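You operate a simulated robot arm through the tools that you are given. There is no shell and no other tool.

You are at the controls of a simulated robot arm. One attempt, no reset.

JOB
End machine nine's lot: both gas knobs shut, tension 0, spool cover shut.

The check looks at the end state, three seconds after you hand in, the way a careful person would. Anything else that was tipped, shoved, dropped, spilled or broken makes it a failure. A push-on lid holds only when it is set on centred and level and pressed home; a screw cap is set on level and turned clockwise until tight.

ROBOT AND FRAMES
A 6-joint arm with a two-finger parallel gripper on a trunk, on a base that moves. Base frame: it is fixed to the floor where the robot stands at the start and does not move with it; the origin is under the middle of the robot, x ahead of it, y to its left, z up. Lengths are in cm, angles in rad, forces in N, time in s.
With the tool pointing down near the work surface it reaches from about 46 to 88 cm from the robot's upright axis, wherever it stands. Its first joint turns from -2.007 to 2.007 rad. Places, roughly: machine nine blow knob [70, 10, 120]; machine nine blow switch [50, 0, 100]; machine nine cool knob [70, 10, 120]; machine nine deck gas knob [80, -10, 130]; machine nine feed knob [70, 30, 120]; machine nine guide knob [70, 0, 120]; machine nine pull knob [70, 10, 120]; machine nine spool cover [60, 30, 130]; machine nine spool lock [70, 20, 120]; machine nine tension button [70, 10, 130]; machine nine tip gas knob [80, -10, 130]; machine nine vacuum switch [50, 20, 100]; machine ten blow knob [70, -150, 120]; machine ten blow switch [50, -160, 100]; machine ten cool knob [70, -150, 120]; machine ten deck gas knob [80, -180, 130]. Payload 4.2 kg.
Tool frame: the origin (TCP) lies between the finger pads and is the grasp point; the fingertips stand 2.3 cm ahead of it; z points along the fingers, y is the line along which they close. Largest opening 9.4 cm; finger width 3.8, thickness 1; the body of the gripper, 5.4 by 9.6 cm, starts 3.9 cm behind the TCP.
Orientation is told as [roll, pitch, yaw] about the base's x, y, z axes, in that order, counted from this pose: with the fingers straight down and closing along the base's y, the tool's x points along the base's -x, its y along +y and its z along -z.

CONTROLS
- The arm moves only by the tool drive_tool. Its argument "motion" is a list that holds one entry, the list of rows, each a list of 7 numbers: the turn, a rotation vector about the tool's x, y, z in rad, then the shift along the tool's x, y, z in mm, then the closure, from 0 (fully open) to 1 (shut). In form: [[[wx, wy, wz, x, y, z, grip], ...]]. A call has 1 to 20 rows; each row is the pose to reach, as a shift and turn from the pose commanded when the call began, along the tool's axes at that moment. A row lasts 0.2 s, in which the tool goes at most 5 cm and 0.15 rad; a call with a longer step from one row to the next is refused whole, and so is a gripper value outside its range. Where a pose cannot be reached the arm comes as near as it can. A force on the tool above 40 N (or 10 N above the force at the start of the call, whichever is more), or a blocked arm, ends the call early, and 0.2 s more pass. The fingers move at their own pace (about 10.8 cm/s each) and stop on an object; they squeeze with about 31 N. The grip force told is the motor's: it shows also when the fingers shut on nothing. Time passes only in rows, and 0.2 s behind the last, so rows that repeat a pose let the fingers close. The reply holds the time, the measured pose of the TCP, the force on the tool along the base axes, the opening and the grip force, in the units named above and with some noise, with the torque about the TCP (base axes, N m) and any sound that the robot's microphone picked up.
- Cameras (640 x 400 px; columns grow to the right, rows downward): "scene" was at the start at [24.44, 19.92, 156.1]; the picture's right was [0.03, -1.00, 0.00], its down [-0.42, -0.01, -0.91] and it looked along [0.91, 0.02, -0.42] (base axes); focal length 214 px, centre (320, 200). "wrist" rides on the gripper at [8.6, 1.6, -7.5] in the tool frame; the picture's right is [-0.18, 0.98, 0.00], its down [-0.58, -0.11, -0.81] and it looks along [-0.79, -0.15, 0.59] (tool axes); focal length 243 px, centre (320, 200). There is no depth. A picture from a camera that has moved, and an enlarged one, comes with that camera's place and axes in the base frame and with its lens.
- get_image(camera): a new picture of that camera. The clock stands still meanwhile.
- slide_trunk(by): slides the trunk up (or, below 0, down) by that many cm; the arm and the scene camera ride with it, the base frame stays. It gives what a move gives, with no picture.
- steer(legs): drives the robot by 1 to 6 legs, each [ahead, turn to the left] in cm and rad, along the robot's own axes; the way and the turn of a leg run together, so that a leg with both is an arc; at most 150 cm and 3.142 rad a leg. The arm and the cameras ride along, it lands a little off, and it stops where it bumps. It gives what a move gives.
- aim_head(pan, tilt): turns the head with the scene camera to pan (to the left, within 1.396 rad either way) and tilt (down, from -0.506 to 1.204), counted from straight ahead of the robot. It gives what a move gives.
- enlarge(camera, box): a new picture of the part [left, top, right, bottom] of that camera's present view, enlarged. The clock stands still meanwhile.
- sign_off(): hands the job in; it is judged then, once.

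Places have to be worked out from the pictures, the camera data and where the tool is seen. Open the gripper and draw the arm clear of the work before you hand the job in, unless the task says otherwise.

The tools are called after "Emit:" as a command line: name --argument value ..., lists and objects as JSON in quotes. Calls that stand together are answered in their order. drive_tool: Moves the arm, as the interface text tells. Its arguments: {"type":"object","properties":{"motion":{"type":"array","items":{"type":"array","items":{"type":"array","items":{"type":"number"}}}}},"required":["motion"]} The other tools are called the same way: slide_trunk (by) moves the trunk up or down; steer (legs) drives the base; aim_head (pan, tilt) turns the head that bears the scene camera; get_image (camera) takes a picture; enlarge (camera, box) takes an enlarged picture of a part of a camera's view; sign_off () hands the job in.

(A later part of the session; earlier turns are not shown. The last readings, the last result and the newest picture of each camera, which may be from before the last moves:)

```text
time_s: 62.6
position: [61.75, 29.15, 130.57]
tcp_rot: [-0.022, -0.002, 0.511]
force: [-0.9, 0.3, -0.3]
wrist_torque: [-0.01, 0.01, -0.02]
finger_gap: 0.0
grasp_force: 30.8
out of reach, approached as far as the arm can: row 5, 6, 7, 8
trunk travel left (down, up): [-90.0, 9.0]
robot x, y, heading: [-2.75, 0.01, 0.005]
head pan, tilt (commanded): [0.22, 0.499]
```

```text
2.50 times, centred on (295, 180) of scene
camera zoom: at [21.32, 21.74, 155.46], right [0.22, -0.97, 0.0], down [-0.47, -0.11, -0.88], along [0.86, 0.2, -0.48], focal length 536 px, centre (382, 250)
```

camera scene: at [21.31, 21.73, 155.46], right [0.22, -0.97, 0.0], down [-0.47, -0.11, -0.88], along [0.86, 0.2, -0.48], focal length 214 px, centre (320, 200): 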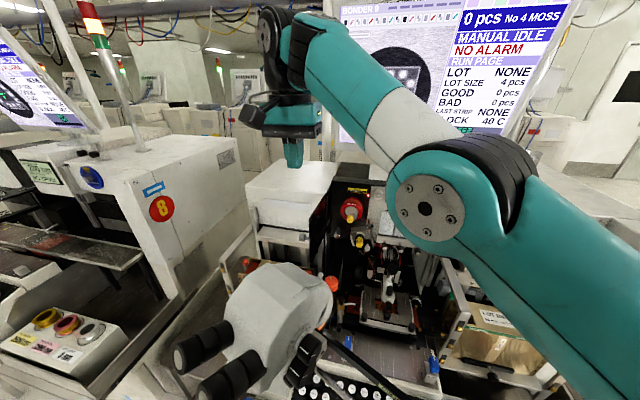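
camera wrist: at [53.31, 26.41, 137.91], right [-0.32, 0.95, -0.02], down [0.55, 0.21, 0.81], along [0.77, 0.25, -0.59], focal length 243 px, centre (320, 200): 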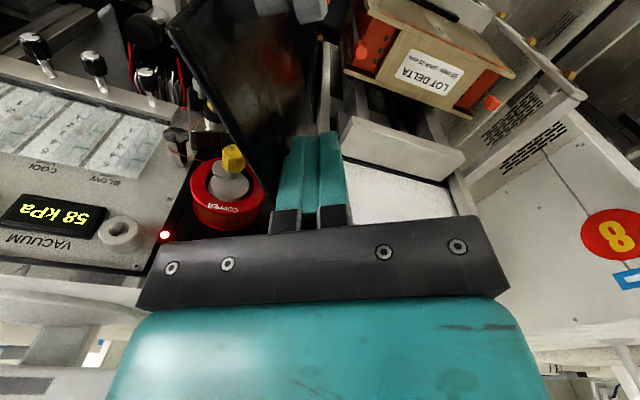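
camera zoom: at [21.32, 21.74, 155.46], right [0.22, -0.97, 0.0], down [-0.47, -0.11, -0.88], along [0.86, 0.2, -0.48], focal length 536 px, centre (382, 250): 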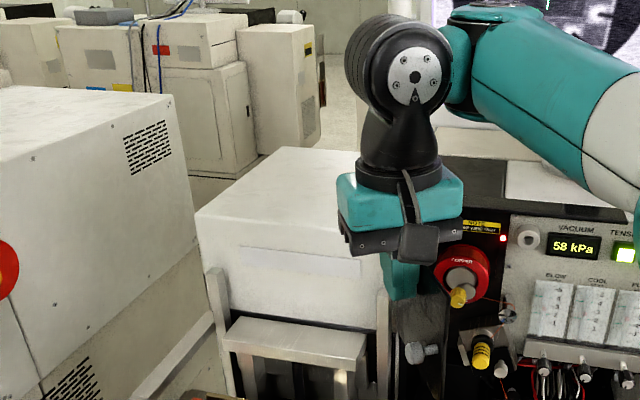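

The pane follows well; its handle has swung right. But the readings show the arm at a limit (tool 1–2 cm off the path), and the scene shows the elbow flipped to its low side when it was stretched. I leave the cover where it is, back off from the pane, and lift clear to restore the elbow-up posture.

Emit:
drive_tool --motion '[[[0, 0, 0, 0, 15, 0, 1], [0, 0, 0, 0, 30, 0, 1], [0, 0, 0, 0, 30, -30, 1], [0, 0, 0, 0, 30, -60, 1], [0, 0, 0, 0, 30, -90, 1], [0, 0, 0, 0, 30, -110, 1], [0, 0, 0, 0, 30, -110, 1]]]'

Emit:
get_image --camera "scene"

Emit:
get_image --camera "wrist"

```text
time_s: 64.2
position: [59.95, 32.02, 141.79]
tcp_rot: [-0.022, -0.004, 0.511]
force: [-0.2, -0.5, 0.0]
wrist_torque: [-0.03, -0.02, 0.0]
finger_gap: 0.0
grasp_force: 30.8
trunk travel left (down, up): [-90.0, 9.0]
robot x, y, heading: [-2.48, 0.15, 0.004]
head pan, tilt (commanded): [0.22, 0.499]
```

```text
taken
camera scene: at [21.32, 21.73, 155.46], right [0.22, -0.97, 0.0], down [-0.47, -0.11, -0.88], along [0.86, 0.2, -0.48], focal length 214 px, centre (320, 200)
```

scene: 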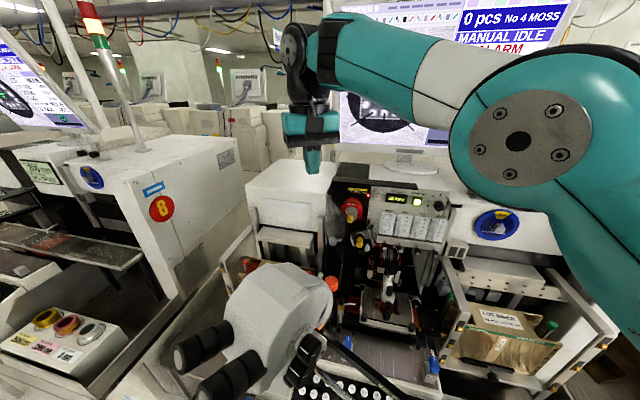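

```text
taken
camera wrist: at [51.72, 29.21, 149.12], right [-0.32, 0.95, -0.02], down [0.55, 0.2, 0.81], along [0.77, 0.25, -0.59], focal length 243 px, centre (320, 200)
```

wrist: 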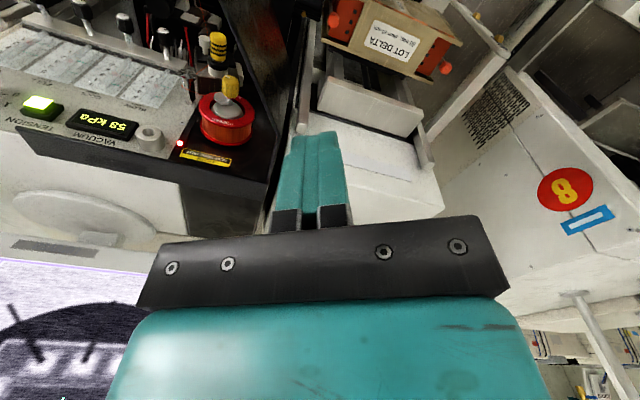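

The elbow is back up on its proper side after the lift. I raise the trunk by its remaining 9 cm for more reach margin, then look at where the pane stands now.

Emit:
slide_trunk --by 8.5

Emit:
get_image --camera "scene"

Emit:
enlarge --camera "scene" --box '[270, 160, 400, 270]'

Emit:
get_image --camera "wrist"

```text
time_s: 65.4
position: [60.22, 31.95, 150.18]
tcp_rot: [-0.022, -0.003, 0.51]
force: [0.5, 0.1, -0.4]
wrist_torque: [-0.07, -0.01, -0.03]
finger_gap: 0.0
grasp_force: 30.9
trunk travel left (down, up): [-98.5, 0.5]
robot x, y, heading: [-2.59, -0.01, 0.002]
head pan, tilt (commanded): [0.22, 0.499]
```

```text
taken
camera scene: at [21.33, 21.73, 163.96], right [0.22, -0.97, 0.0], down [-0.47, -0.11, -0.88], along [0.86, 0.2, -0.48], focal length 214 px, centre (320, 200)
```

scene: 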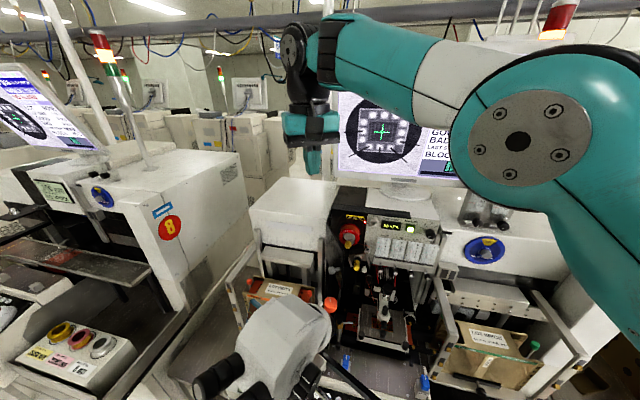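

```text
3.64 times, centred on (335, 215) of scene
camera zoom: at [21.33, 21.73, 163.96], right [0.22, -0.97, 0.0], down [-0.47, -0.11, -0.88], along [0.86, 0.2, -0.48], focal length 780 px, centre (266, 146)
```

zoom: 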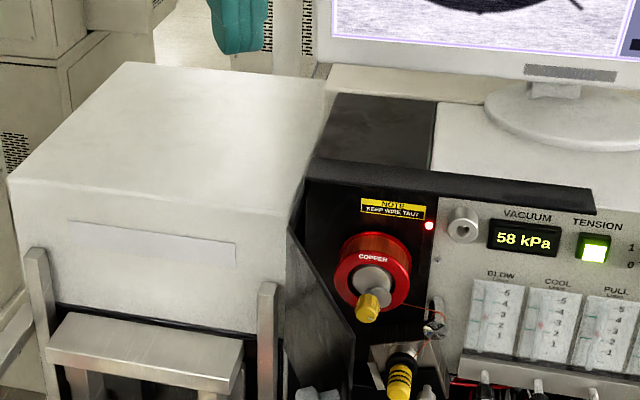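

```text
taken
camera wrist: at [51.75, 29.22, 157.58], right [-0.32, 0.95, -0.02], down [0.55, 0.2, 0.81], along [0.77, 0.25, -0.59], focal length 243 px, centre (320, 200)
```

wrist: 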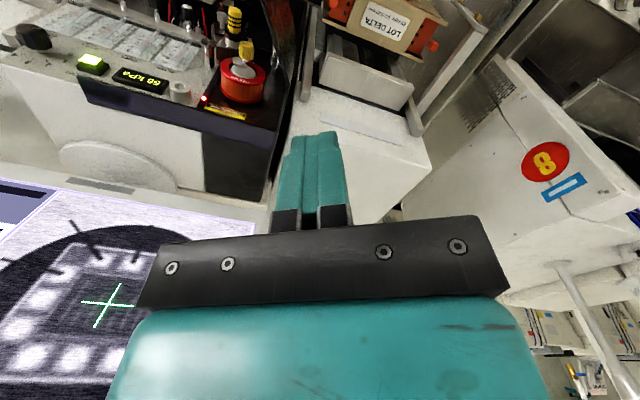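

The pane now stands at about 57° from closed. I bring the tool down again on its outer side, about 4 cm off its face, turned parallel to it.

Emit:
drive_tool --motion '[[[0, 0, 0, 7, 1, 40, 1], [0, 0, 0, 14, 3, 80, 1], [0, 0, 0, 14, 3, 120, 1], [0, 0, 0, 14, 3, 160, 1], [0, 0, 0, 14, 3, 190, 1], [0, 0, 0, 14, 3, 207, 1], [0, 0, 0, 14, 3, 207, 1]]]'

Emit:
get_image --camera "wrist"

Emit:
get_image --camera "scene"

```text
time_s: 67.0
position: [60.96, 33.61, 130.08]
tcp_rot: [-0.022, -0.003, 0.51]
force: [-0.1, 0.4, -0.1]
wrist_torque: [-0.02, -0.01, 0.0]
finger_gap: 0.0
grasp_force: 31.2
out of reach, approached as far as the arm can: row 3, 4, 5, 6, 7
trunk travel left (down, up): [-98.5, 0.5]
robot x, y, heading: [-2.9, -0.06, 0.006]
head pan, tilt (commanded): [0.22, 0.499]
```

```text
taken
camera wrist: at [52.62, 30.71, 137.38], right [-0.32, 0.95, -0.02], down [0.55, 0.2, 0.81], along [0.77, 0.25, -0.59], focal length 243 px, centre (320, 200)
```

wrist: 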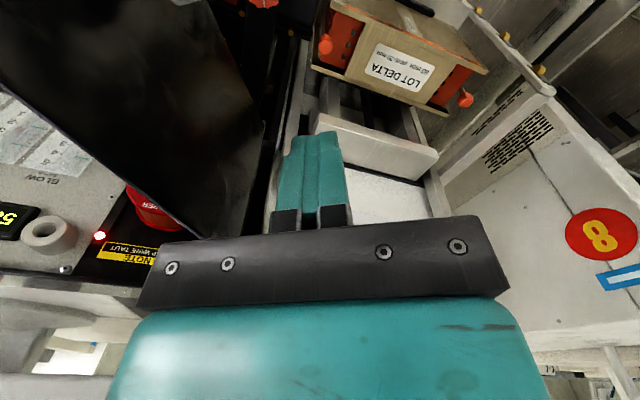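

```text
taken
camera scene: at [21.33, 21.73, 163.96], right [0.22, -0.97, 0.0], down [-0.47, -0.11, -0.88], along [0.86, 0.2, -0.48], focal length 214 px, centre (320, 200)
```

scene: 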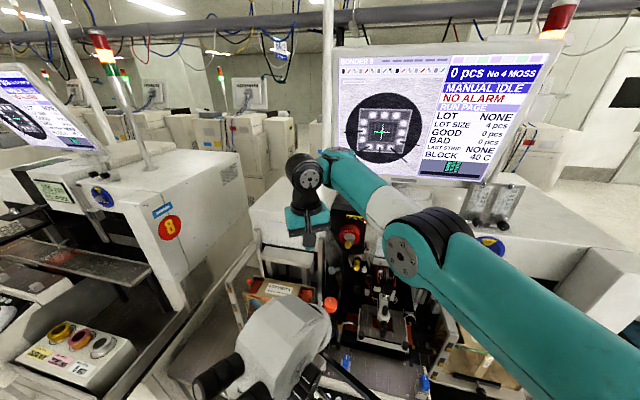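

The arm again swung to its low-elbow side (inner limit), stopping short at [61, 33.6]. I lift back up and pull inward at height to force the arm back to the elbow-up branch, and watch the posture.

Emit:
drive_tool --motion '[[[0, 0, 0, 0, 0, -40, 1], [0, 0, 0, 0, 0, -80, 1], [0, 0, 0, 0, 0, -120, 1], [0, 0, 0, 0, 0, -160, 1], [0, 0, 0, 0, 0, -200, 1], [0, 0, 0, 30, -20, -200, 1], [0, 0, 0, 60, -40, -200, 1], [0, 0, 0, 90, -60, -200, 1], [0, 0, 0, 120, -80, -200, 1], [0, 0, 0, 150, -100, -200, 1], [0, 0, 0, 150, -100, -200, 1]]]'

Emit:
get_image --camera "scene"

```text
time_s: 69.4
position: [54.62, 19.2, 153.7]
tcp_rot: [-0.02, 0.001, 0.51]
force: [1.2, -0.3, -0.4]
wrist_torque: [0.01, 0.04, 0.0]
finger_gap: 0.0
grasp_force: 31.4
out of reach, approached as far as the arm can: row 9, 10, 11
trunk travel left (down, up): [-98.5, 0.5]
robot x, y, heading: [-2.47, 0.15, 0.004]
head pan, tilt (commanded): [0.22, 0.499]
```

```text
taken
camera scene: at [21.44, 21.65, 163.95], right [0.22, -0.98, 0.0], down [-0.47, -0.11, -0.88], along [0.86, 0.2, -0.48], focal length 214 px, centre (320, 200)
```

scene: 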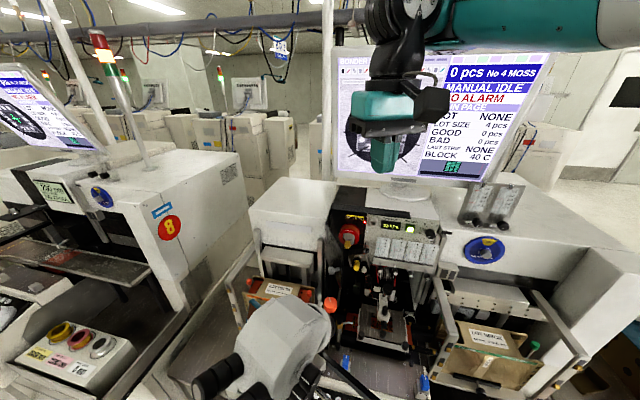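

The wrist is blocked again while retreating. I go back to the exact pose relative to the robot that it had at the start (known good posture), i.e. about [45.9, 12.9, 159.6] with no yaw.

Emit:
drive_tool --motion '[[[0, 0, 0.13, 10, 0, -20, 1], [0, 0, 0.26, 25, -5, -40, 1], [0, 0, 0.39, 40, -8, -50, 1], [0, 0, 0.51, 60, -10, -58, 1], [0, 0, 0.51, 80, -12, -58, 1], [0, 0, 0.51, 100, -13, -58, 1], [0, 0, 0.51, 107, -13, -58, 1], [0, 0, 0.51, 107, -13, -58, 1]]]'

Emit:
get_image --camera "scene"

```text
time_s: 71.2
position: [44.06, 13.24, 159.1]
tcp_rot: [-0.009, 0.014, 0.0]
force: [0.5, -0.6, -0.1]
wrist_torque: [0.03, -0.03, 0.0]
finger_gap: 0.0
grasp_force: 31.1
out of reach, approached as far as the arm can: row 1, 2, 3, 4, 5, 6, 7
trunk travel left (down, up): [-98.5, 0.5]
robot x, y, heading: [-2.74, 0.11, 0.008]
head pan, tilt (commanded): [0.22, 0.499]
```

```text
taken
camera scene: at [21.3, 21.74, 163.96], right [0.22, -0.97, 0.0], down [-0.47, -0.11, -0.88], along [0.86, 0.2, -0.48], focal length 214 px, centre (320, 200)
```

scene: 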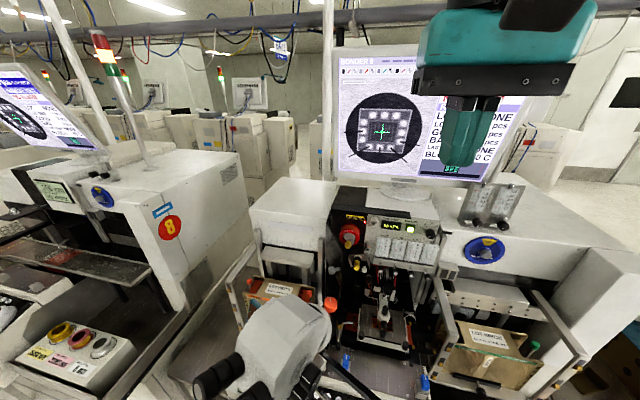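

That posture was reached, so the flags may partly be speed-related near singular postures. I test by moving gently toward the cover side from here, with settling rows, and look at the arm.

Emit:
drive_tool --motion '[[[0, 0, 0, -10, 5, 15, 1], [0, 0, 0, -20, 10, 30, 1], [0, 0, 0, -30, 15, 45, 1], [0, 0, 0, -40, 20, 60, 1], [0, 0, 0, -50, 25, 75, 1], [0, 0, 0, -60, 30, 90, 1], [0, 0, 0, -60, 30, 90, 1], [0, 0, 0, -60, 30, 90, 1], [0, 0, 0, -60, 30, 90, 1]]]'

Emit:
aim_head --pan -0.7 --tilt 0.2

Emit:
get_image --camera "scene"

```text
time_s: 73.2
position: [49.93, 14.44, 147.21]
tcp_rot: [-0.02, -0.017, 0.0]
force: [0.6, -0.7, -0.4]
wrist_torque: [0.0, 0.01, 0.02]
finger_gap: 0.0
grasp_force: 31.0
out of reach, approached as far as the arm can: row 1, 2, 3, 4
trunk travel left (down, up): [-98.5, 0.5]
robot x, y, heading: [-2.95, 0.02, 0.006]
head pan, tilt (commanded): [0.22, 0.499]
```

```text
time_s: 74.4
position: [50.01, 14.32, 147.33]
tcp_rot: [-0.019, -0.014, -0.001]
force: [-0.7, -0.1, 0.0]
wrist_torque: [-0.01, 0.01, -0.01]
finger_gap: 0.0
grasp_force: 31.3
trunk travel left (down, up): [-98.5, 0.5]
robot x, y, heading: [-2.62, -0.11, 0.004]
head pan, tilt (commanded): [-0.7, 0.201]
```

```text
taken
camera scene: at [19.61, 13.73, 166.73], right [-0.64, -0.77, 0.0], down [-0.15, 0.13, -0.98], along [0.75, -0.63, -0.2], focal length 214 px, centre (320, 200)
```

scene: 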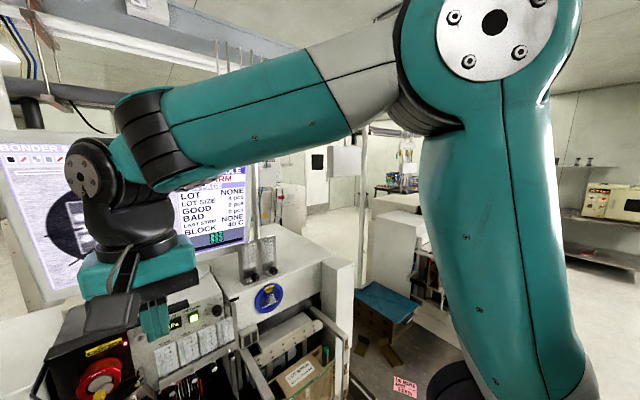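

The arm is in a good elbow-up posture now. I move at TCP z≈139 (tips above everything) over to the pane's outer side, keeping well short of full stretch, yawing to match the pane.

Emit:
drive_tool --motion '[[[0, 0, 0, -10, 35, 20, 1], [0, 0, 0, -20, 70, 45, 1], [0, 0, -0.1, -35, 105, 65, 1], [0, 0, -0.2, -50, 140, 80, 1], [0, 0, -0.3, -65, 170, 80, 1], [0, 0, -0.4, -75, 190, 80, 1], [0, 0, -0.5, -80, 195, 80, 1], [0, 0, -0.55, -80, 195, 80, 1], [0, 0, -0.55, -80, 195, 80, 1]]]'

Emit:
get_image --camera "scene"

Emit:
get_image --camera "wrist"

```text
time_s: 76.4
position: [57.87, 33.85, 138.88]
tcp_rot: [-0.024, -0.002, 0.55]
force: [-0.2, 0.3, 0.0]
wrist_torque: [-0.01, 0.01, 0.01]
finger_gap: 0.03
grasp_force: 30.6
trunk travel left (down, up): [-98.5, 0.5]
robot x, y, heading: [-2.53, -0.33, 0.005]
head pan, tilt (commanded): [-0.7, 0.201]
```

```text
taken
camera scene: at [19.6, 13.74, 166.73], right [-0.64, -0.77, 0.0], down [-0.15, 0.13, -0.98], along [0.75, -0.63, -0.2], focal length 214 px, centre (320, 200)
```

scene: 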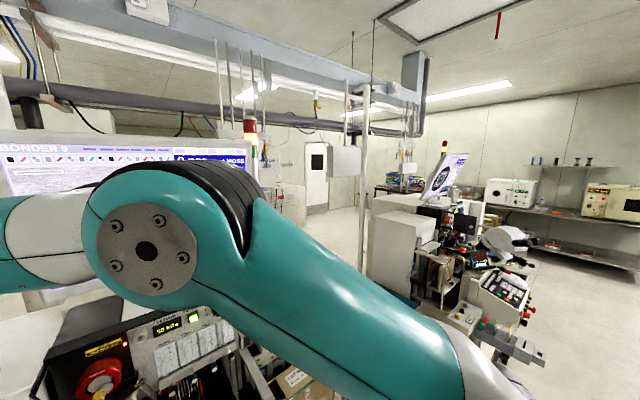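

```text
taken
camera wrist: at [49.66, 30.7, 146.17], right [-0.36, 0.93, -0.02], down [0.54, 0.23, 0.81], along [0.76, 0.28, -0.59], focal length 243 px, centre (320, 200)
```

wrist: 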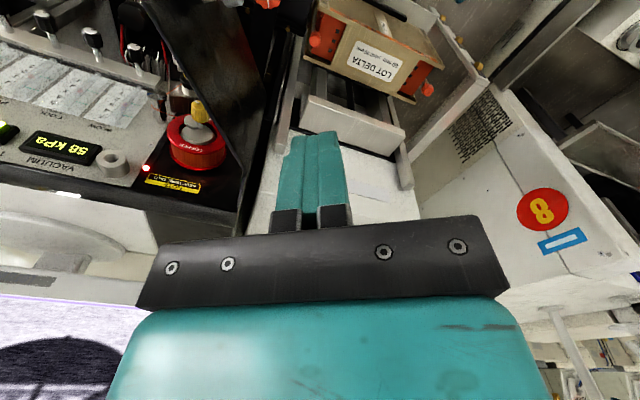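

No limits flagged this time and the pose is accurate. I descend beside the pane again.

Emit:
drive_tool --motion '[[[0, 0, 0, 1, -5, 20, 1], [0, 0, 0, 2, -10, 40, 1], [0, 0, 0, 3, -16, 60, 1], [0, 0, 0, 3, -22, 80, 1], [0, 0, 0, 3, -22, 94, 1], [0, 0, 0, 3, -22, 94, 1]]]'

Emit:
aim_head --pan 0.22 --tilt 0.55

Emit:
get_image --camera "scene"

Emit:
get_image --camera "wrist"

```text
time_s: 77.8
position: [58.89, 31.46, 129.46]
tcp_rot: [-0.021, -0.002, 0.55]
force: [-0.2, 0.5, 1.1]
wrist_torque: [0.02, 0.02, 0.0]
finger_gap: 0.0
grasp_force: 30.3
trunk travel left (down, up): [-98.5, 0.5]
robot x, y, heading: [-2.72, -0.14, 0.0]
head pan, tilt (commanded): [-0.7, 0.201]
```

```text
time_s: 79.0
position: [58.95, 31.6, 129.61]
tcp_rot: [-0.023, -0.002, 0.548]
force: [0.1, 0.0, 0.0]
wrist_torque: [-0.03, 0.01, 0.03]
finger_gap: 0.01
grasp_force: 32.1
trunk travel left (down, up): [-98.5, 0.5]
robot x, y, heading: [-2.81, 0.3, 0.005]
head pan, tilt (commanded): [0.22, 0.55]
```

```text
taken
camera scene: at [21.21, 21.7, 163.5], right [0.22, -0.98, 0.0], down [-0.51, -0.12, -0.85], along [0.83, 0.19, -0.52], focal length 214 px, centre (320, 200)
```

scene: 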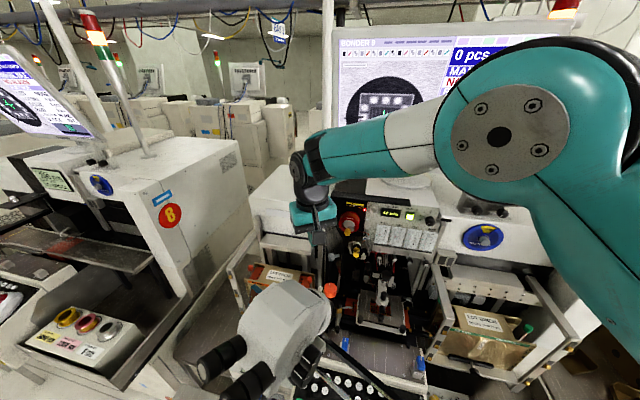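

```text
taken
camera wrist: at [50.64, 28.42, 136.81], right [-0.36, 0.93, -0.02], down [0.54, 0.23, 0.81], along [0.76, 0.28, -0.59], focal length 243 px, centre (320, 200)
```

wrist: 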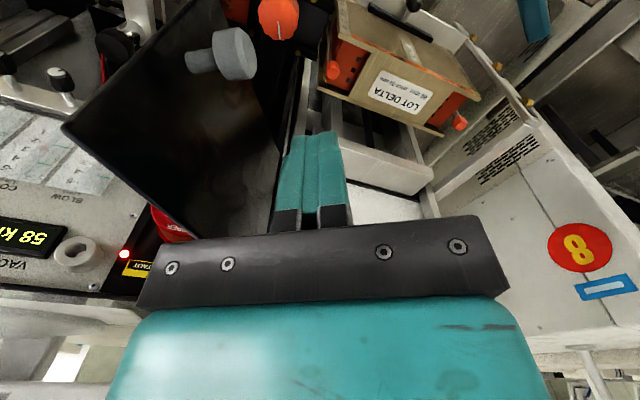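

Posture is good and the readings match the target. I push the pane along its arc from about 57° down to 22°, turning with it.

Emit:
drive_tool --motion '[[[0, 0, -0.013, 5, -16, 0, 1], [0, 0, -0.026, 9.2, -30.6, 0, 1], [0, 0, -0.026, 8.9, -40.6, 0, 1], [0, 0, -0.104, 9.6, -45.6, 0, 1], [0, 0, -0.17, 9.7, -50, 0, 1], [0, 0, -0.235, 9.7, -54.2, 0, 1], [0, 0, -0.3, 9.3, -58.5, 0, 1], [0, 0, -0.366, 8.7, -62.7, 0, 1], [0, 0, -0.43, 7.8, -66.8, 0, 1], [0, 0, -0.497, 6.6, -70.9, 0, 1], [0, 0, -0.56, 5.2, -74.9, 0, 1], [0, 0, -0.628, 3.5, -78.8, 0, 1], [0, 0, -0.628, 3.5, -78.8, 0, 1]]]'

Emit:
get_image --camera "wrist"

Emit:
enlarge --camera "scene" --box '[260, 150, 420, 280]'

```text
time_s: 81.8
position: [62.89, 24.58, 129.55]
tcp_rot: [-0.018, 0.01, 1.18]
force: [-0.5, 0.0, 0.5]
wrist_torque: [-0.01, 0.01, -0.01]
finger_gap: 0.01
grasp_force: 31.2
trunk travel left (down, up): [-98.5, 0.5]
robot x, y, heading: [-2.76, 0.09, 0.007]
head pan, tilt (commanded): [0.22, 0.55]
```

```text
taken
camera wrist: at [58.06, 17.21, 137.02], right [-0.84, 0.55, -0.02], down [0.31, 0.51, 0.8], along [0.45, 0.66, -0.6], focal length 243 px, centre (320, 200)
```

wrist: 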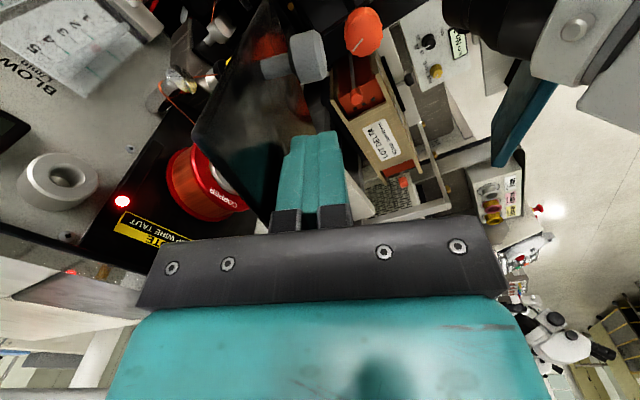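

```text
3.08 times, centred on (340, 215) of scene
camera zoom: at [21.21, 21.7, 163.5], right [0.22, -0.97, 0.0], down [-0.51, -0.12, -0.85], along [0.83, 0.19, -0.52], focal length 660 px, centre (258, 154)
```

zoom: 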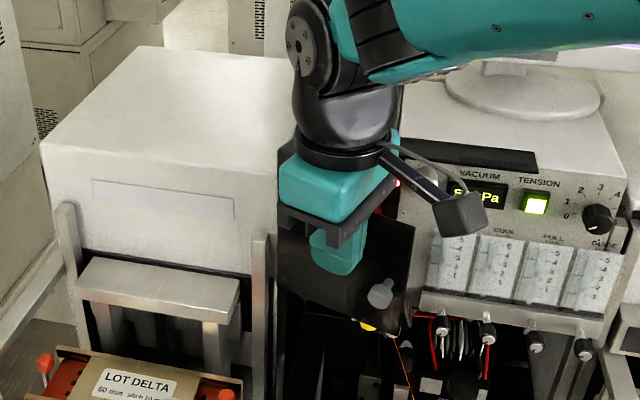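

The cover is following nicely, about 22° from closed, with no resistance. I continue to about 3° and check the edges against the yellow wire guide.

Emit:
drive_tool --motion '[[[0, 0, -0.065, 0.6, -4.2, 0, 1], [0, 0, -0.131, 1, -8.5, 0, 1], [0, 0, -0.196, 1, -12.8, 0, 1], [0, 0, -0.262, 1, -17.1, 0, 1], [0, 0, -0.314, 0.7, -20.4, 0, 1], [0, 0, -0.34, 0.4, -22, 0, 1], [0, 0, -0.34, 0.4, -22, 0, 1]]]'

Emit:
get_image --camera "wrist"

Emit:
enlarge --camera "scene" --box '[290, 170, 410, 270]'

```text
time_s: 83.4
position: [64.76, 23.74, 129.65]
tcp_rot: [-0.016, 0.017, 1.517]
force: [-0.9, -1.1, 0.3]
wrist_torque: [-0.01, -0.02, 0.01]
finger_gap: 0.03
grasp_force: 30.8
trunk travel left (down, up): [-98.5, 0.5]
robot x, y, heading: [-2.59, 0.23, 0.001]
head pan, tilt (commanded): [0.22, 0.55]
```

```text
taken
camera wrist: at [62.81, 15.2, 137.14], right [-0.97, 0.23, -0.02], down [0.13, 0.59, 0.8], along [0.2, 0.77, -0.6], focal length 243 px, centre (320, 200)
```

wrist: 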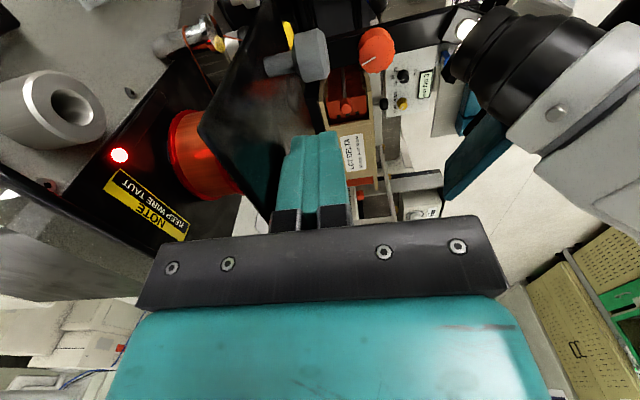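

```text
4.00 times, centred on (350, 220) of scene
camera zoom: at [21.2, 21.7, 163.5], right [0.22, -0.97, 0.0], down [-0.51, -0.12, -0.85], along [0.83, 0.19, -0.52], focal length 858 px, centre (200, 120)
```

zoom: 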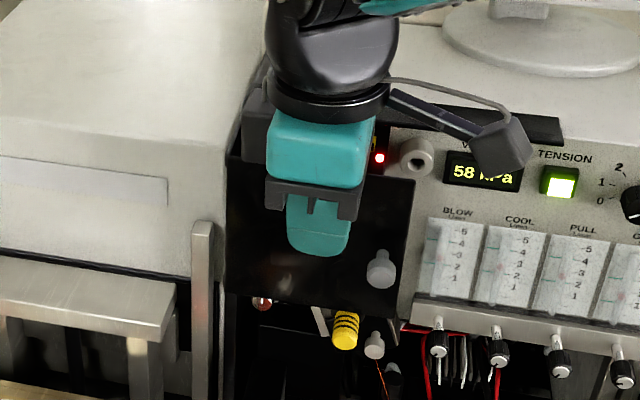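

The pane is nearly shut, edge in line with the black/grey boundary. I press the last bit in small steps and watch for the stop.

Emit:
drive_tool --motion '[[[0, 0, -0.02, 0, -2, 0, 1], [0, 0, -0.04, 0, -4, 0, 1], [0, 0, -0.05, 0, -6, 0, 1], [0, 0, -0.05, 0, -6, 0, 1]]]'

Emit:
enlarge --camera "scene" --box '[290, 170, 410, 270]'

Emit:
get_image --camera "wrist"

```text
time_s: 84.4
position: [65.08, 23.65, 129.7]
tcp_rot: [-0.011, 0.021, 1.571]
force: [-30.1, -2.2, -10.9]
wrist_torque: [0.05, 0.0, -0.09]
finger_gap: 0.01
grasp_force: 31.0
trunk travel left (down, up): [-98.5, 0.5]
robot x, y, heading: [-2.67, -0.2, 0.003]
head pan, tilt (commanded): [0.22, 0.55]
```

```text
4.00 times, centred on (350, 220) of scene
camera zoom: at [20.98, 21.71, 163.52], right [0.22, -0.97, 0.0], down [-0.51, -0.12, -0.85], along [0.83, 0.19, -0.52], focal length 858 px, centre (200, 120)
```

zoom: 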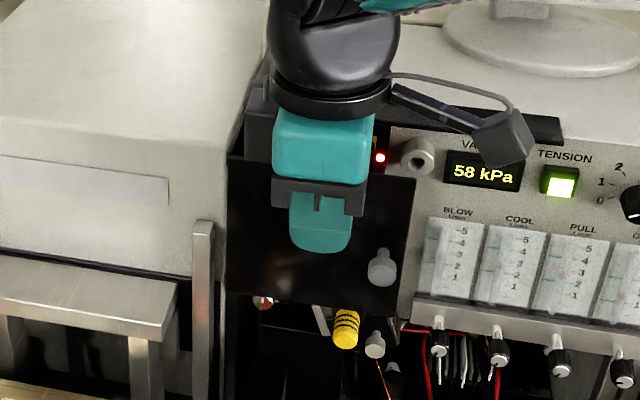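

```text
taken
camera wrist: at [63.48, 15.07, 137.21], right [-0.98, 0.18, -0.01], down [0.1, 0.6, 0.79], along [0.15, 0.78, -0.61], focal length 243 px, centre (320, 200)
```

wrist: 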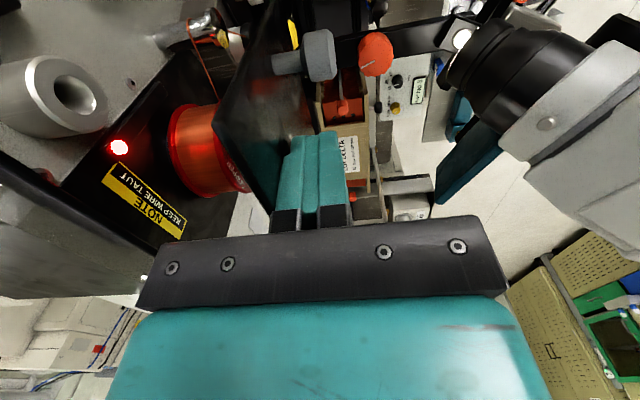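

A firm stop: 30 N at the position expected for fully closed (pane plane x≈66.3). I ease off, back away and lift, then check that it stays shut.

Emit:
drive_tool --motion '[[[0, 0, 0, 0, 3, 0, 1], [0, 0, 0, 0, 8, 0, 1], [0, 0, 0, 0, 20, 0, 1], [0, 0, 0, 0, 40, 0, 1], [0, 0, 0, 0, 50, -30, 1], [0, 0, 0, 0, 60, -60, 1], [0, 0, 0, 0, 70, -90, 1], [0, 0, 0, 0, 80, -120, 1], [0, 0, 0, 0, 80, -120, 1]]]'

Emit:
get_image --camera "scene"

Emit:
enlarge --camera "scene" --box '[290, 170, 410, 270]'

Emit:
get_image --camera "wrist"

```text
time_s: 86.4
position: [57.26, 23.78, 141.67]
tcp_rot: [-0.015, 0.018, 1.569]
force: [-0.1, 0.3, 0.1]
wrist_torque: [-0.02, -0.02, 0.0]
finger_gap: 0.0
grasp_force: 31.0
trunk travel left (down, up): [-98.5, 0.5]
robot x, y, heading: [-2.57, 0.03, 0.004]
head pan, tilt (commanded): [0.22, 0.55]
```

```text
taken
camera scene: at [21.19, 21.69, 163.51], right [0.22, -0.97, 0.0], down [-0.51, -0.12, -0.85], along [0.83, 0.19, -0.52], focal length 214 px, centre (320, 200)
```

scene: 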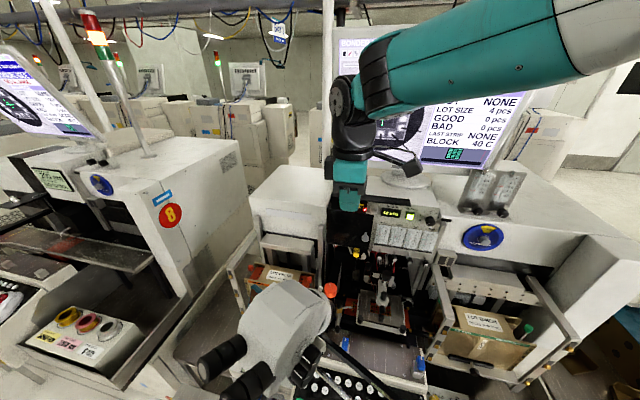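

```text
4.00 times, centred on (350, 220) of scene
camera zoom: at [21.19, 21.69, 163.51], right [0.22, -0.97, 0.0], down [-0.51, -0.12, -0.85], along [0.83, 0.19, -0.52], focal length 858 px, centre (200, 120)
```

zoom: 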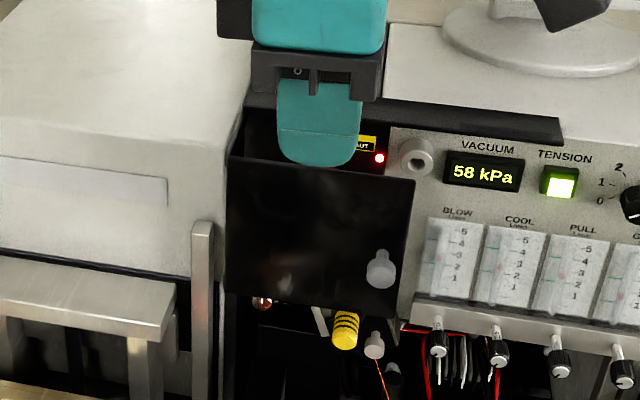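

```text
taken
camera wrist: at [55.66, 15.16, 149.14], right [-0.98, 0.19, -0.02], down [0.1, 0.6, 0.8], along [0.16, 0.78, -0.6], focal length 243 px, centre (320, 200)
```

wrist: 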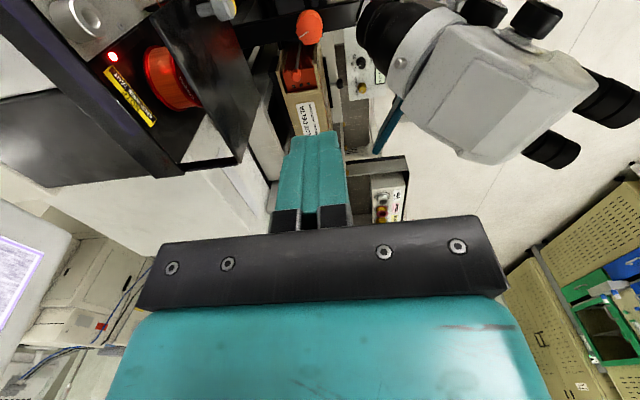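

The pane is parallel to the panel (edge at y≈18.3, hinge y≈30.2) and stays shut. Next are the gas knobs: I return the arm to a compact posture, and look around the sides and rear before shifting the base to the right.

Emit:
drive_tool --motion '[[[0, 0, 0.13, 10, 10, -20, 1], [0, 0, 0.26, 20, 25, -40, 1], [0, 0, 0.39, 30, 40, -60, 1], [0, 0, 0.52, 40, 55, -80, 1], [0, 0, 0.65, 55, 70, -90, 1], [0, 0, 0.78, 70, 80, -90, 1], [0, 0, 0.91, 85, 85, -90, 1], [0, 0, 1.04, 90, 85, -90, 1], [0, 0, 1.17, 90, 85, -90, 1], [0, 0, 1.3, 90, 85, -90, 1], [0, 0, 1.43, 90, 85, -90, 1], [0, 0, 1.56, 90, 85, -90, 1], [0, 0, 1.56, 90, 85, -90, 1]]]'

Emit:
aim_head --pan -1.396 --tilt 0.7

Emit:
get_image --camera "scene"

Emit:
aim_head --pan 1.396 --tilt 0.7

Emit:
get_image --camera "scene"

```text
time_s: 89.2
position: [48.7, 15.07, 150.64]
tcp_rot: [-0.021, -0.014, 0.008]
force: [-0.2, 0.4, -0.4]
wrist_torque: [-0.01, -0.05, -0.01]
finger_gap: 0.02
grasp_force: 30.7
trunk travel left (down, up): [-98.5, 0.5]
robot x, y, heading: [-2.53, -0.11, 0.005]
head pan, tilt (commanded): [0.22, 0.55]
```

```text
time_s: 90.9
position: [48.57, 15.12, 150.66]
tcp_rot: [-0.019, -0.015, 0.009]
force: [0.0, 0.4, -1.2]
wrist_torque: [0.03, -0.01, 0.0]
finger_gap: 0.0
grasp_force: 31.2
trunk travel left (down, up): [-98.5, 0.5]
robot x, y, heading: [-2.85, -0.27, 0.005]
head pan, tilt (commanded): [-1.396, 0.7]
```

```text
taken
camera scene: at [13.96, 11.34, 162.19], right [-0.98, -0.18, 0.0], down [-0.11, 0.63, -0.76], along [0.14, -0.75, -0.64], focal length 214 px, centre (320, 200)
```

scene: 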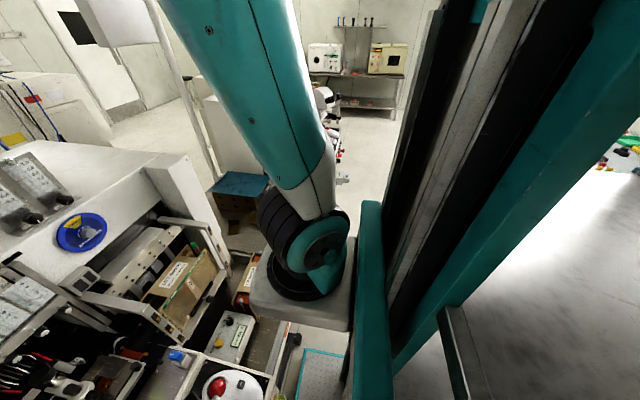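

```text
time_s: 93.4
position: [48.66, 15.02, 150.76]
tcp_rot: [-0.02, -0.013, 0.009]
force: [0.1, -0.2, 0.4]
wrist_torque: [-0.03, 0.02, 0.02]
finger_gap: 0.01
grasp_force: 31.2
trunk travel left (down, up): [-98.5, 0.5]
robot x, y, heading: [-2.55, 0.06, 0.002]
head pan, tilt (commanded): [1.396, 0.7]
```

```text
taken
camera scene: at [13.89, 28.07, 162.19], right [0.99, -0.17, 0.0], down [-0.11, -0.63, -0.76], along [0.13, 0.75, -0.64], focal length 214 px, centre (320, 200)
```

scene: 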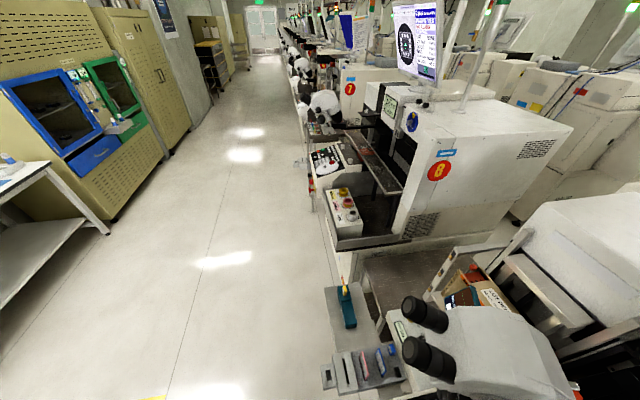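

The aisle behind is clear for well over a metre. I shift the base with an S-move: back 27 cm, turn right 0.75, ahead 20 cm, turn back left, ending near x=-15, y=-13.6.

Emit:
steer --legs '[[-27, 0], [0, -0.75], [20, 0], [0, 0.75]]'

Emit:
aim_head --pan -0.1 --tilt 0.4

Emit:
get_image --camera "scene"

```text
time_s: 100.5
position: [35.84, 0.56, 150.7]
tcp_rot: [-0.019, -0.015, 0.0]
force: [-0.2, 0.5, 0.0]
wrist_torque: [0.03, 0.02, 0.01]
finger_gap: 0.0
grasp_force: 30.8
trunk travel left (down, up): [-98.5, 0.5]
robot x, y, heading: [-15.36, -13.94, 0.0]
head pan, tilt (commanded): [1.396, 0.7]
```

```text
time_s: 102.1
position: [35.74, 0.69, 150.69]
tcp_rot: [-0.019, -0.014, -0.001]
force: [0.0, -0.6, 0.1]
wrist_torque: [0.05, 0.02, 0.01]
finger_gap: 0.0
grasp_force: 30.9
trunk travel left (down, up): [-98.5, 0.5]
robot x, y, heading: [-15.49, -14.24, -0.003]
head pan, tilt (commanded): [-0.099, 0.4]
```

```text
taken
camera scene: at [8.9, 4.67, 164.87], right [-0.1, -0.99, 0.0], down [-0.39, 0.04, -0.92], along [0.92, -0.09, -0.39], focal length 214 px, centre (320, 200)
```

scene: 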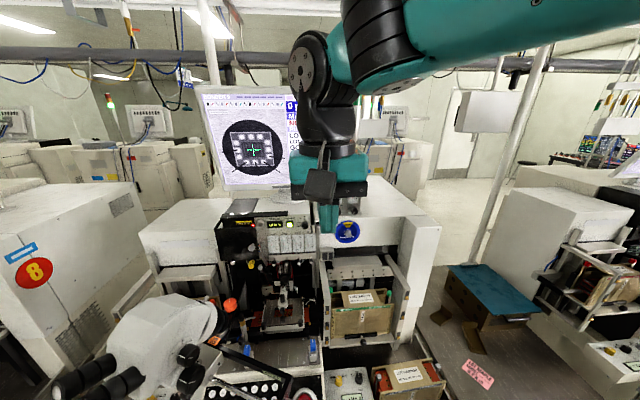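

The base landed at about (-15.4, -14, heading 0). I pitch the tool back to horizontal while moving forward and right.

Emit:
drive_tool --motion '[[[0, -0.13, 0, -13, -7, 4, 1], [0, -0.26, 0, -26, -14, 8, 1], [0, -0.39, 0, -39, -21, 12, 1], [0, -0.52, 0, -52, -28, 16, 1], [0, -0.65, 0, -65, -35, 20, 1], [0, -0.78, 0, -78, -42, 24, 0.8], [0, -0.91, 0, -91, -50, 28, 0.7], [0, -1.04, 0, -104, -57, 32, 0.6], [0, -1.17, 0, -117, -64, 36, 0.55], [0, -1.3, 0, -130, -72, 40, 0.55], [0, -1.43, 0, -142, -80, 44, 0.55], [0, -1.55, 0, -152, -86, 47, 0.55], [0, -1.585, 0, -152, -86, 47, 0.55], [0, -1.585, 0, -152, -86, 47, 0.55]]]'

Emit:
get_image --camera "scene"

```text
time_s: 105.1
position: [51.23, -7.94, 146.43]
tcp_rot: [-2.552, -1.538, 2.556]
force: [0.7, -0.3, 0.2]
wrist_torque: [-0.01, 0.03, -0.04]
finger_gap: 4.23
grasp_force: 0.0
trunk travel left (down, up): [-98.5, 0.5]
robot x, y, heading: [-15.34, -13.9, -0.003]
head pan, tilt (commanded): [-0.099, 0.4]
```

```text
taken
camera scene: at [8.92, 4.67, 164.87], right [-0.1, -0.99, 0.0], down [-0.39, 0.04, -0.92], along [0.92, -0.09, -0.39], focal length 214 px, centre (320, 200)
```

scene: 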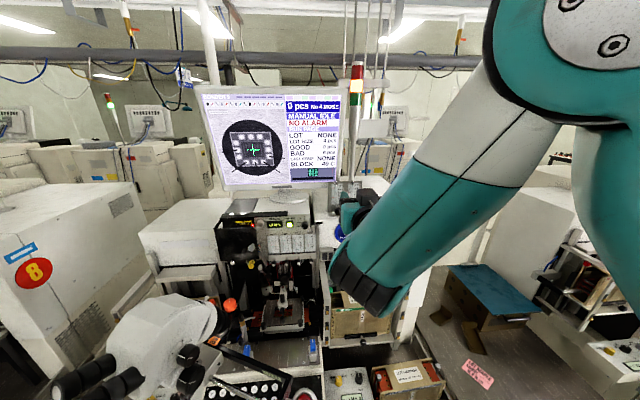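

The tool axis points 0.027 rad upward; I correct that and then roll by −π to bring the camera on top.

Emit:
drive_tool --motion '[[[0, 0.027, 0, 0, 0, 0, 0.55], [0, 0.027, 0, 0, 0, 0, 0.55]]]'

Emit:
drive_tool --motion '[[[0, 0, -0.149, 0, 0, 0, 0.55], [0, 0, -0.298, 0, 0, 0, 0.55], [0, 0, -0.447, 0, 0, 0, 0.55], [0, 0, -0.596, 0, 0, 0, 0.55], [0, 0, -0.745, 0, 0, 0, 0.55], [0, 0, -0.894, 0, 0, 0, 0.55], [0, 0, -1.043, 0, 0, 0, 0.55], [0, 0, -1.192, 0, 0, 0, 0.55], [0, 0, -1.341, 0, 0, 0, 0.55], [0, 0, -1.49, 0, 0, 0, 0.55], [0, 0, -1.639, 0, 0, 0, 0.55], [0, 0, -1.788, 0, 0, 0, 0.55], [0, 0, -1.937, 0, 0, 0, 0.55], [0, 0, -2.086, 0, 0, 0, 0.55], [0, 0, -2.235, 0, 0, 0, 0.55], [0, 0, -2.384, 0, 0, 0, 0.55], [0, 0, -2.533, 0, 0, 0, 0.55], [0, 0, -2.682, 0, 0, 0, 0.55], [0, 0, -2.831, 0, 0, 0, 0.55], [0, 0, -2.98, 0, 0, 0, 0.55]]]'

Emit:
drive_tool --motion '[[[0, 0, -0.08, 0, 0, 0, 0.55], [0, 0, -0.16, 0, 0, 0, 0.55], [0, 0, -0.16, 0, 0, 0, 0.55]]]'

Emit:
get_image --camera "wrist"

Emit:
get_image --camera "scene"

```text
time_s: 105.7
position: [50.98, -7.96, 146.26]
tcp_rot: [-1.602, -1.554, 1.602]
force: [-0.5, 0.4, -0.2]
wrist_torque: [-0.01, 0.02, 0.03]
finger_gap: 4.22
grasp_force: 0.0
trunk travel left (down, up): [-98.5, 0.5]
robot x, y, heading: [-15.56, -13.93, -0.003]
head pan, tilt (commanded): [-0.099, 0.4]
```

```text
time_s: 109.9
position: [51.22, -7.85, 146.37]
tcp_rot: [-1.577, 1.43, 1.566]
force: [-0.2, -0.5, 0.3]
wrist_torque: [0.03, -0.03, 0.0]
finger_gap: 4.2
grasp_force: 0.1
trunk travel left (down, up): [-98.5, 0.5]
robot x, y, heading: [-15.32, -13.59, 0.003]
head pan, tilt (commanded): [-0.099, 0.4]
```

```text
time_s: 110.7
position: [51.14, -7.9, 146.24]
tcp_rot: [1.603, 1.551, -1.539]
force: [0.1, 0.6, -0.6]
wrist_torque: [0.02, 0.0, 0.0]
finger_gap: 4.23
grasp_force: 0.1
trunk travel left (down, up): [-98.5, 0.5]
robot x, y, heading: [-15.22, -14.28, 0.002]
head pan, tilt (commanded): [-0.099, 0.4]
```

```text
taken
camera wrist: at [43.79, -9.57, 154.82], right [0.0, -0.99, -0.17], down [-0.81, 0.1, -0.58], along [0.59, 0.13, -0.79], focal length 243 px, centre (320, 200)
```

wrist: 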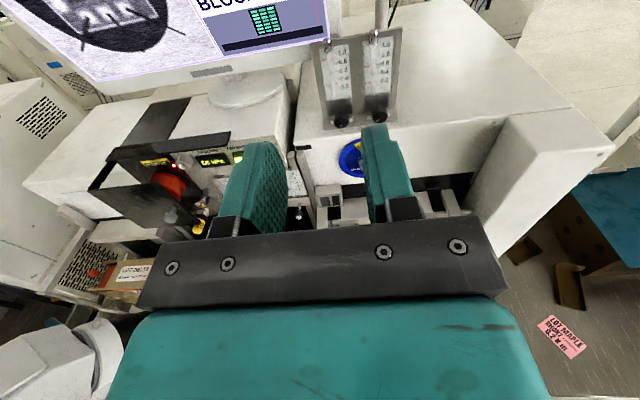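

```text
taken
camera scene: at [8.9, 4.67, 164.87], right [-0.1, -0.99, 0.0], down [-0.39, 0.04, -0.92], along [0.92, -0.09, -0.39], focal length 214 px, centre (320, 200)
```

scene: 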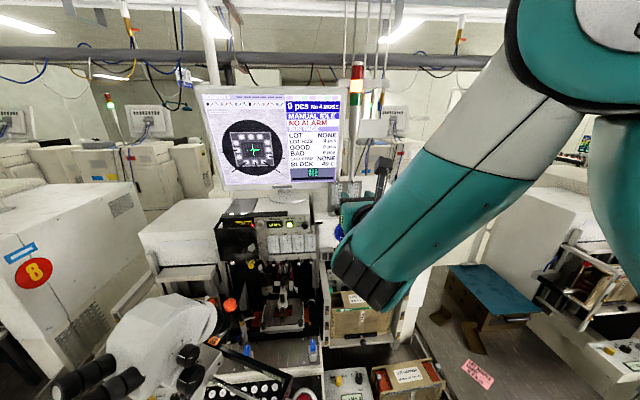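

The tool axis is square along +x, camera up. I approach the tip gas knob again, stopping about 5 cm short at its height.

Emit:
drive_tool --motion '[[[0, 0, 0, -18, 1, 21, 0.55], [0, 0, 0, -36, 2, 42, 0.55], [0, 0, 0, -54, 3, 63, 0.55], [0, 0, 0, -72, 4, 84, 0.55], [0, 0, 0, -90, 5, 105, 0.55], [0, 0, 0, -108, 6, 126, 0.55], [0, 0, 0, -126, 7, 147, 0.55], [0, 0, 0, -144, 8, 165, 0.55], [0, 0, 0, -148, 9, 170, 0.55], [0, 0, 0, -148, 9, 170, 0.55]]]'

Emit:
get_image --camera "wrist"

Emit:
get_image --camera "scene"

Emit:
enlarge --camera "wrist" --box '[240, 30, 460, 170]'

```text
time_s: 112.9
position: [68.21, -9.05, 131.53]
tcp_rot: [1.584, 1.554, -1.558]
force: [-0.4, -0.3, 0.9]
wrist_torque: [0.04, -0.01, 0.0]
finger_gap: 4.24
grasp_force: 0.0
trunk travel left (down, up): [-98.5, 0.5]
robot x, y, heading: [-15.47, -14.12, -0.001]
head pan, tilt (commanded): [-0.099, 0.4]
```

```text
taken
camera wrist: at [60.77, -10.59, 140.1], right [0.0, -0.99, -0.17], down [-0.81, 0.1, -0.58], along [0.59, 0.14, -0.79], focal length 243 px, centre (320, 200)
```

wrist: 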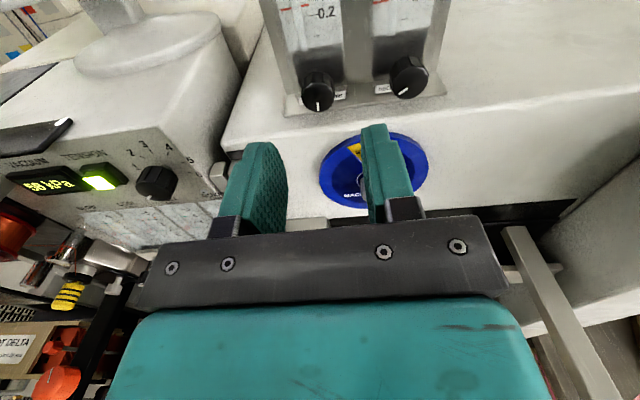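

```text
taken
camera scene: at [8.92, 4.67, 164.87], right [-0.1, -0.99, 0.0], down [-0.39, 0.04, -0.92], along [0.92, -0.09, -0.39], focal length 214 px, centre (320, 200)
```

scene: 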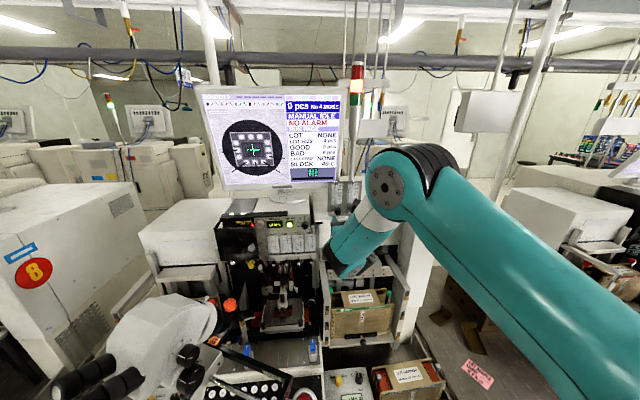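

```text
2.86 times, centred on (350, 100) of wrist
camera zoom: at [60.77, -10.59, 140.1], right [0.0, -0.99, -0.17], down [-0.81, 0.1, -0.58], along [0.59, 0.14, -0.79], focal length 693 px, centre (234, 486)
```

zoom: 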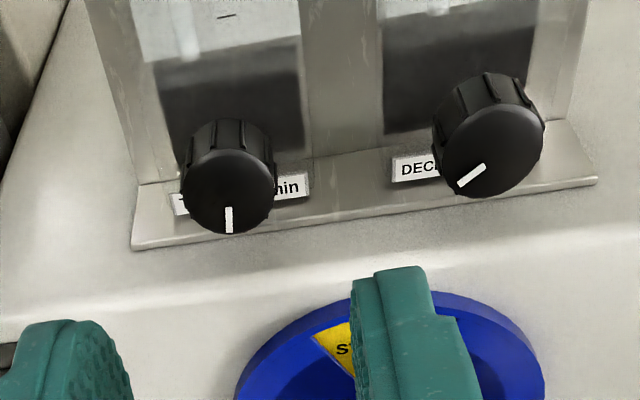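

The pose is accurate: tip knob centre at y=-8.9, z=131.4, tool axis at y=-9.1, z=131.5. I correct by 2 mm and 1 mm, advance so the pads overlap the knob by 0.9 cm, and grip.

Emit:
drive_tool --motion '[[[0, 0, 0, -1, -2, 15, 0.55], [0, 0, 0, -1, -2, 30, 0.55], [0, 0, 0, -1, -2, 43, 0.55], [0, 0, 0, -1, -2, 54, 0.55], [0, 0, 0, -1, -2, 61, 0.55], [0, 0, 0, -1, -2, 61, 0.55], [0, 0, 0, -1, -2, 61, 0.7], [0, 0, 0, -1, -2, 61, 0.85], [0, 0, 0, -1, -2, 61, 1], [0, 0, 0, -1, -2, 61, 1], [0, 0, 0, -1, -2, 61, 1]]]'

Emit:
enlarge --camera "wrist" --box '[220, 60, 440, 220]'

Emit:
enlarge --camera "scene" --box '[310, 180, 430, 290]'

```text
time_s: 115.3
position: [73.98, -8.74, 131.52]
tcp_rot: [1.612, 1.554, -1.527]
force: [1.7, 3.5, 0.4]
wrist_torque: [0.0, -0.05, 0.05]
finger_gap: 2.12
grasp_force: 45.4
trunk travel left (down, up): [-98.5, 0.5]
robot x, y, heading: [-15.43, -14.31, -0.003]
head pan, tilt (commanded): [-0.099, 0.4]
```

```text
2.50 times, centred on (330, 140) of wrist
camera zoom: at [66.74, -10.41, 140.03], right [0.0, -0.99, -0.17], down [-0.81, 0.1, -0.58], along [0.59, 0.14, -0.79], focal length 606 px, centre (295, 350)
```

zoom: 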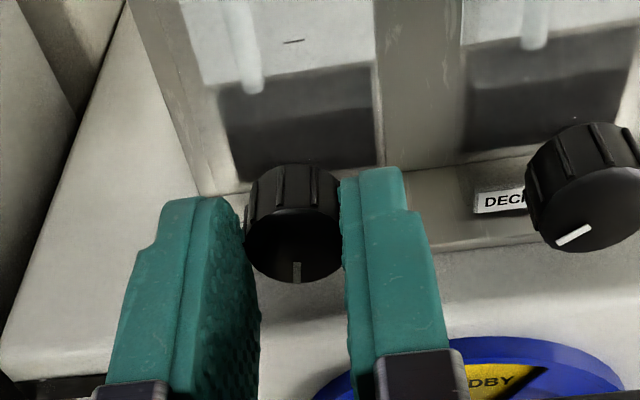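

```text
3.64 times, centred on (370, 235) of scene
camera zoom: at [8.92, 4.7, 164.87], right [-0.1, -0.99, 0.0], down [-0.39, 0.04, -0.92], along [0.92, -0.09, -0.39], focal length 780 px, centre (138, 73)
```

zoom: 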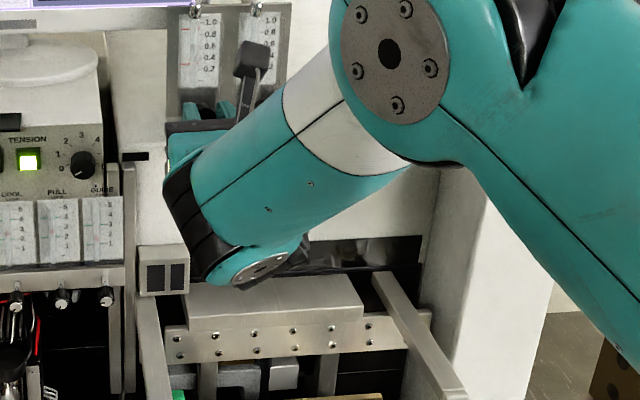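

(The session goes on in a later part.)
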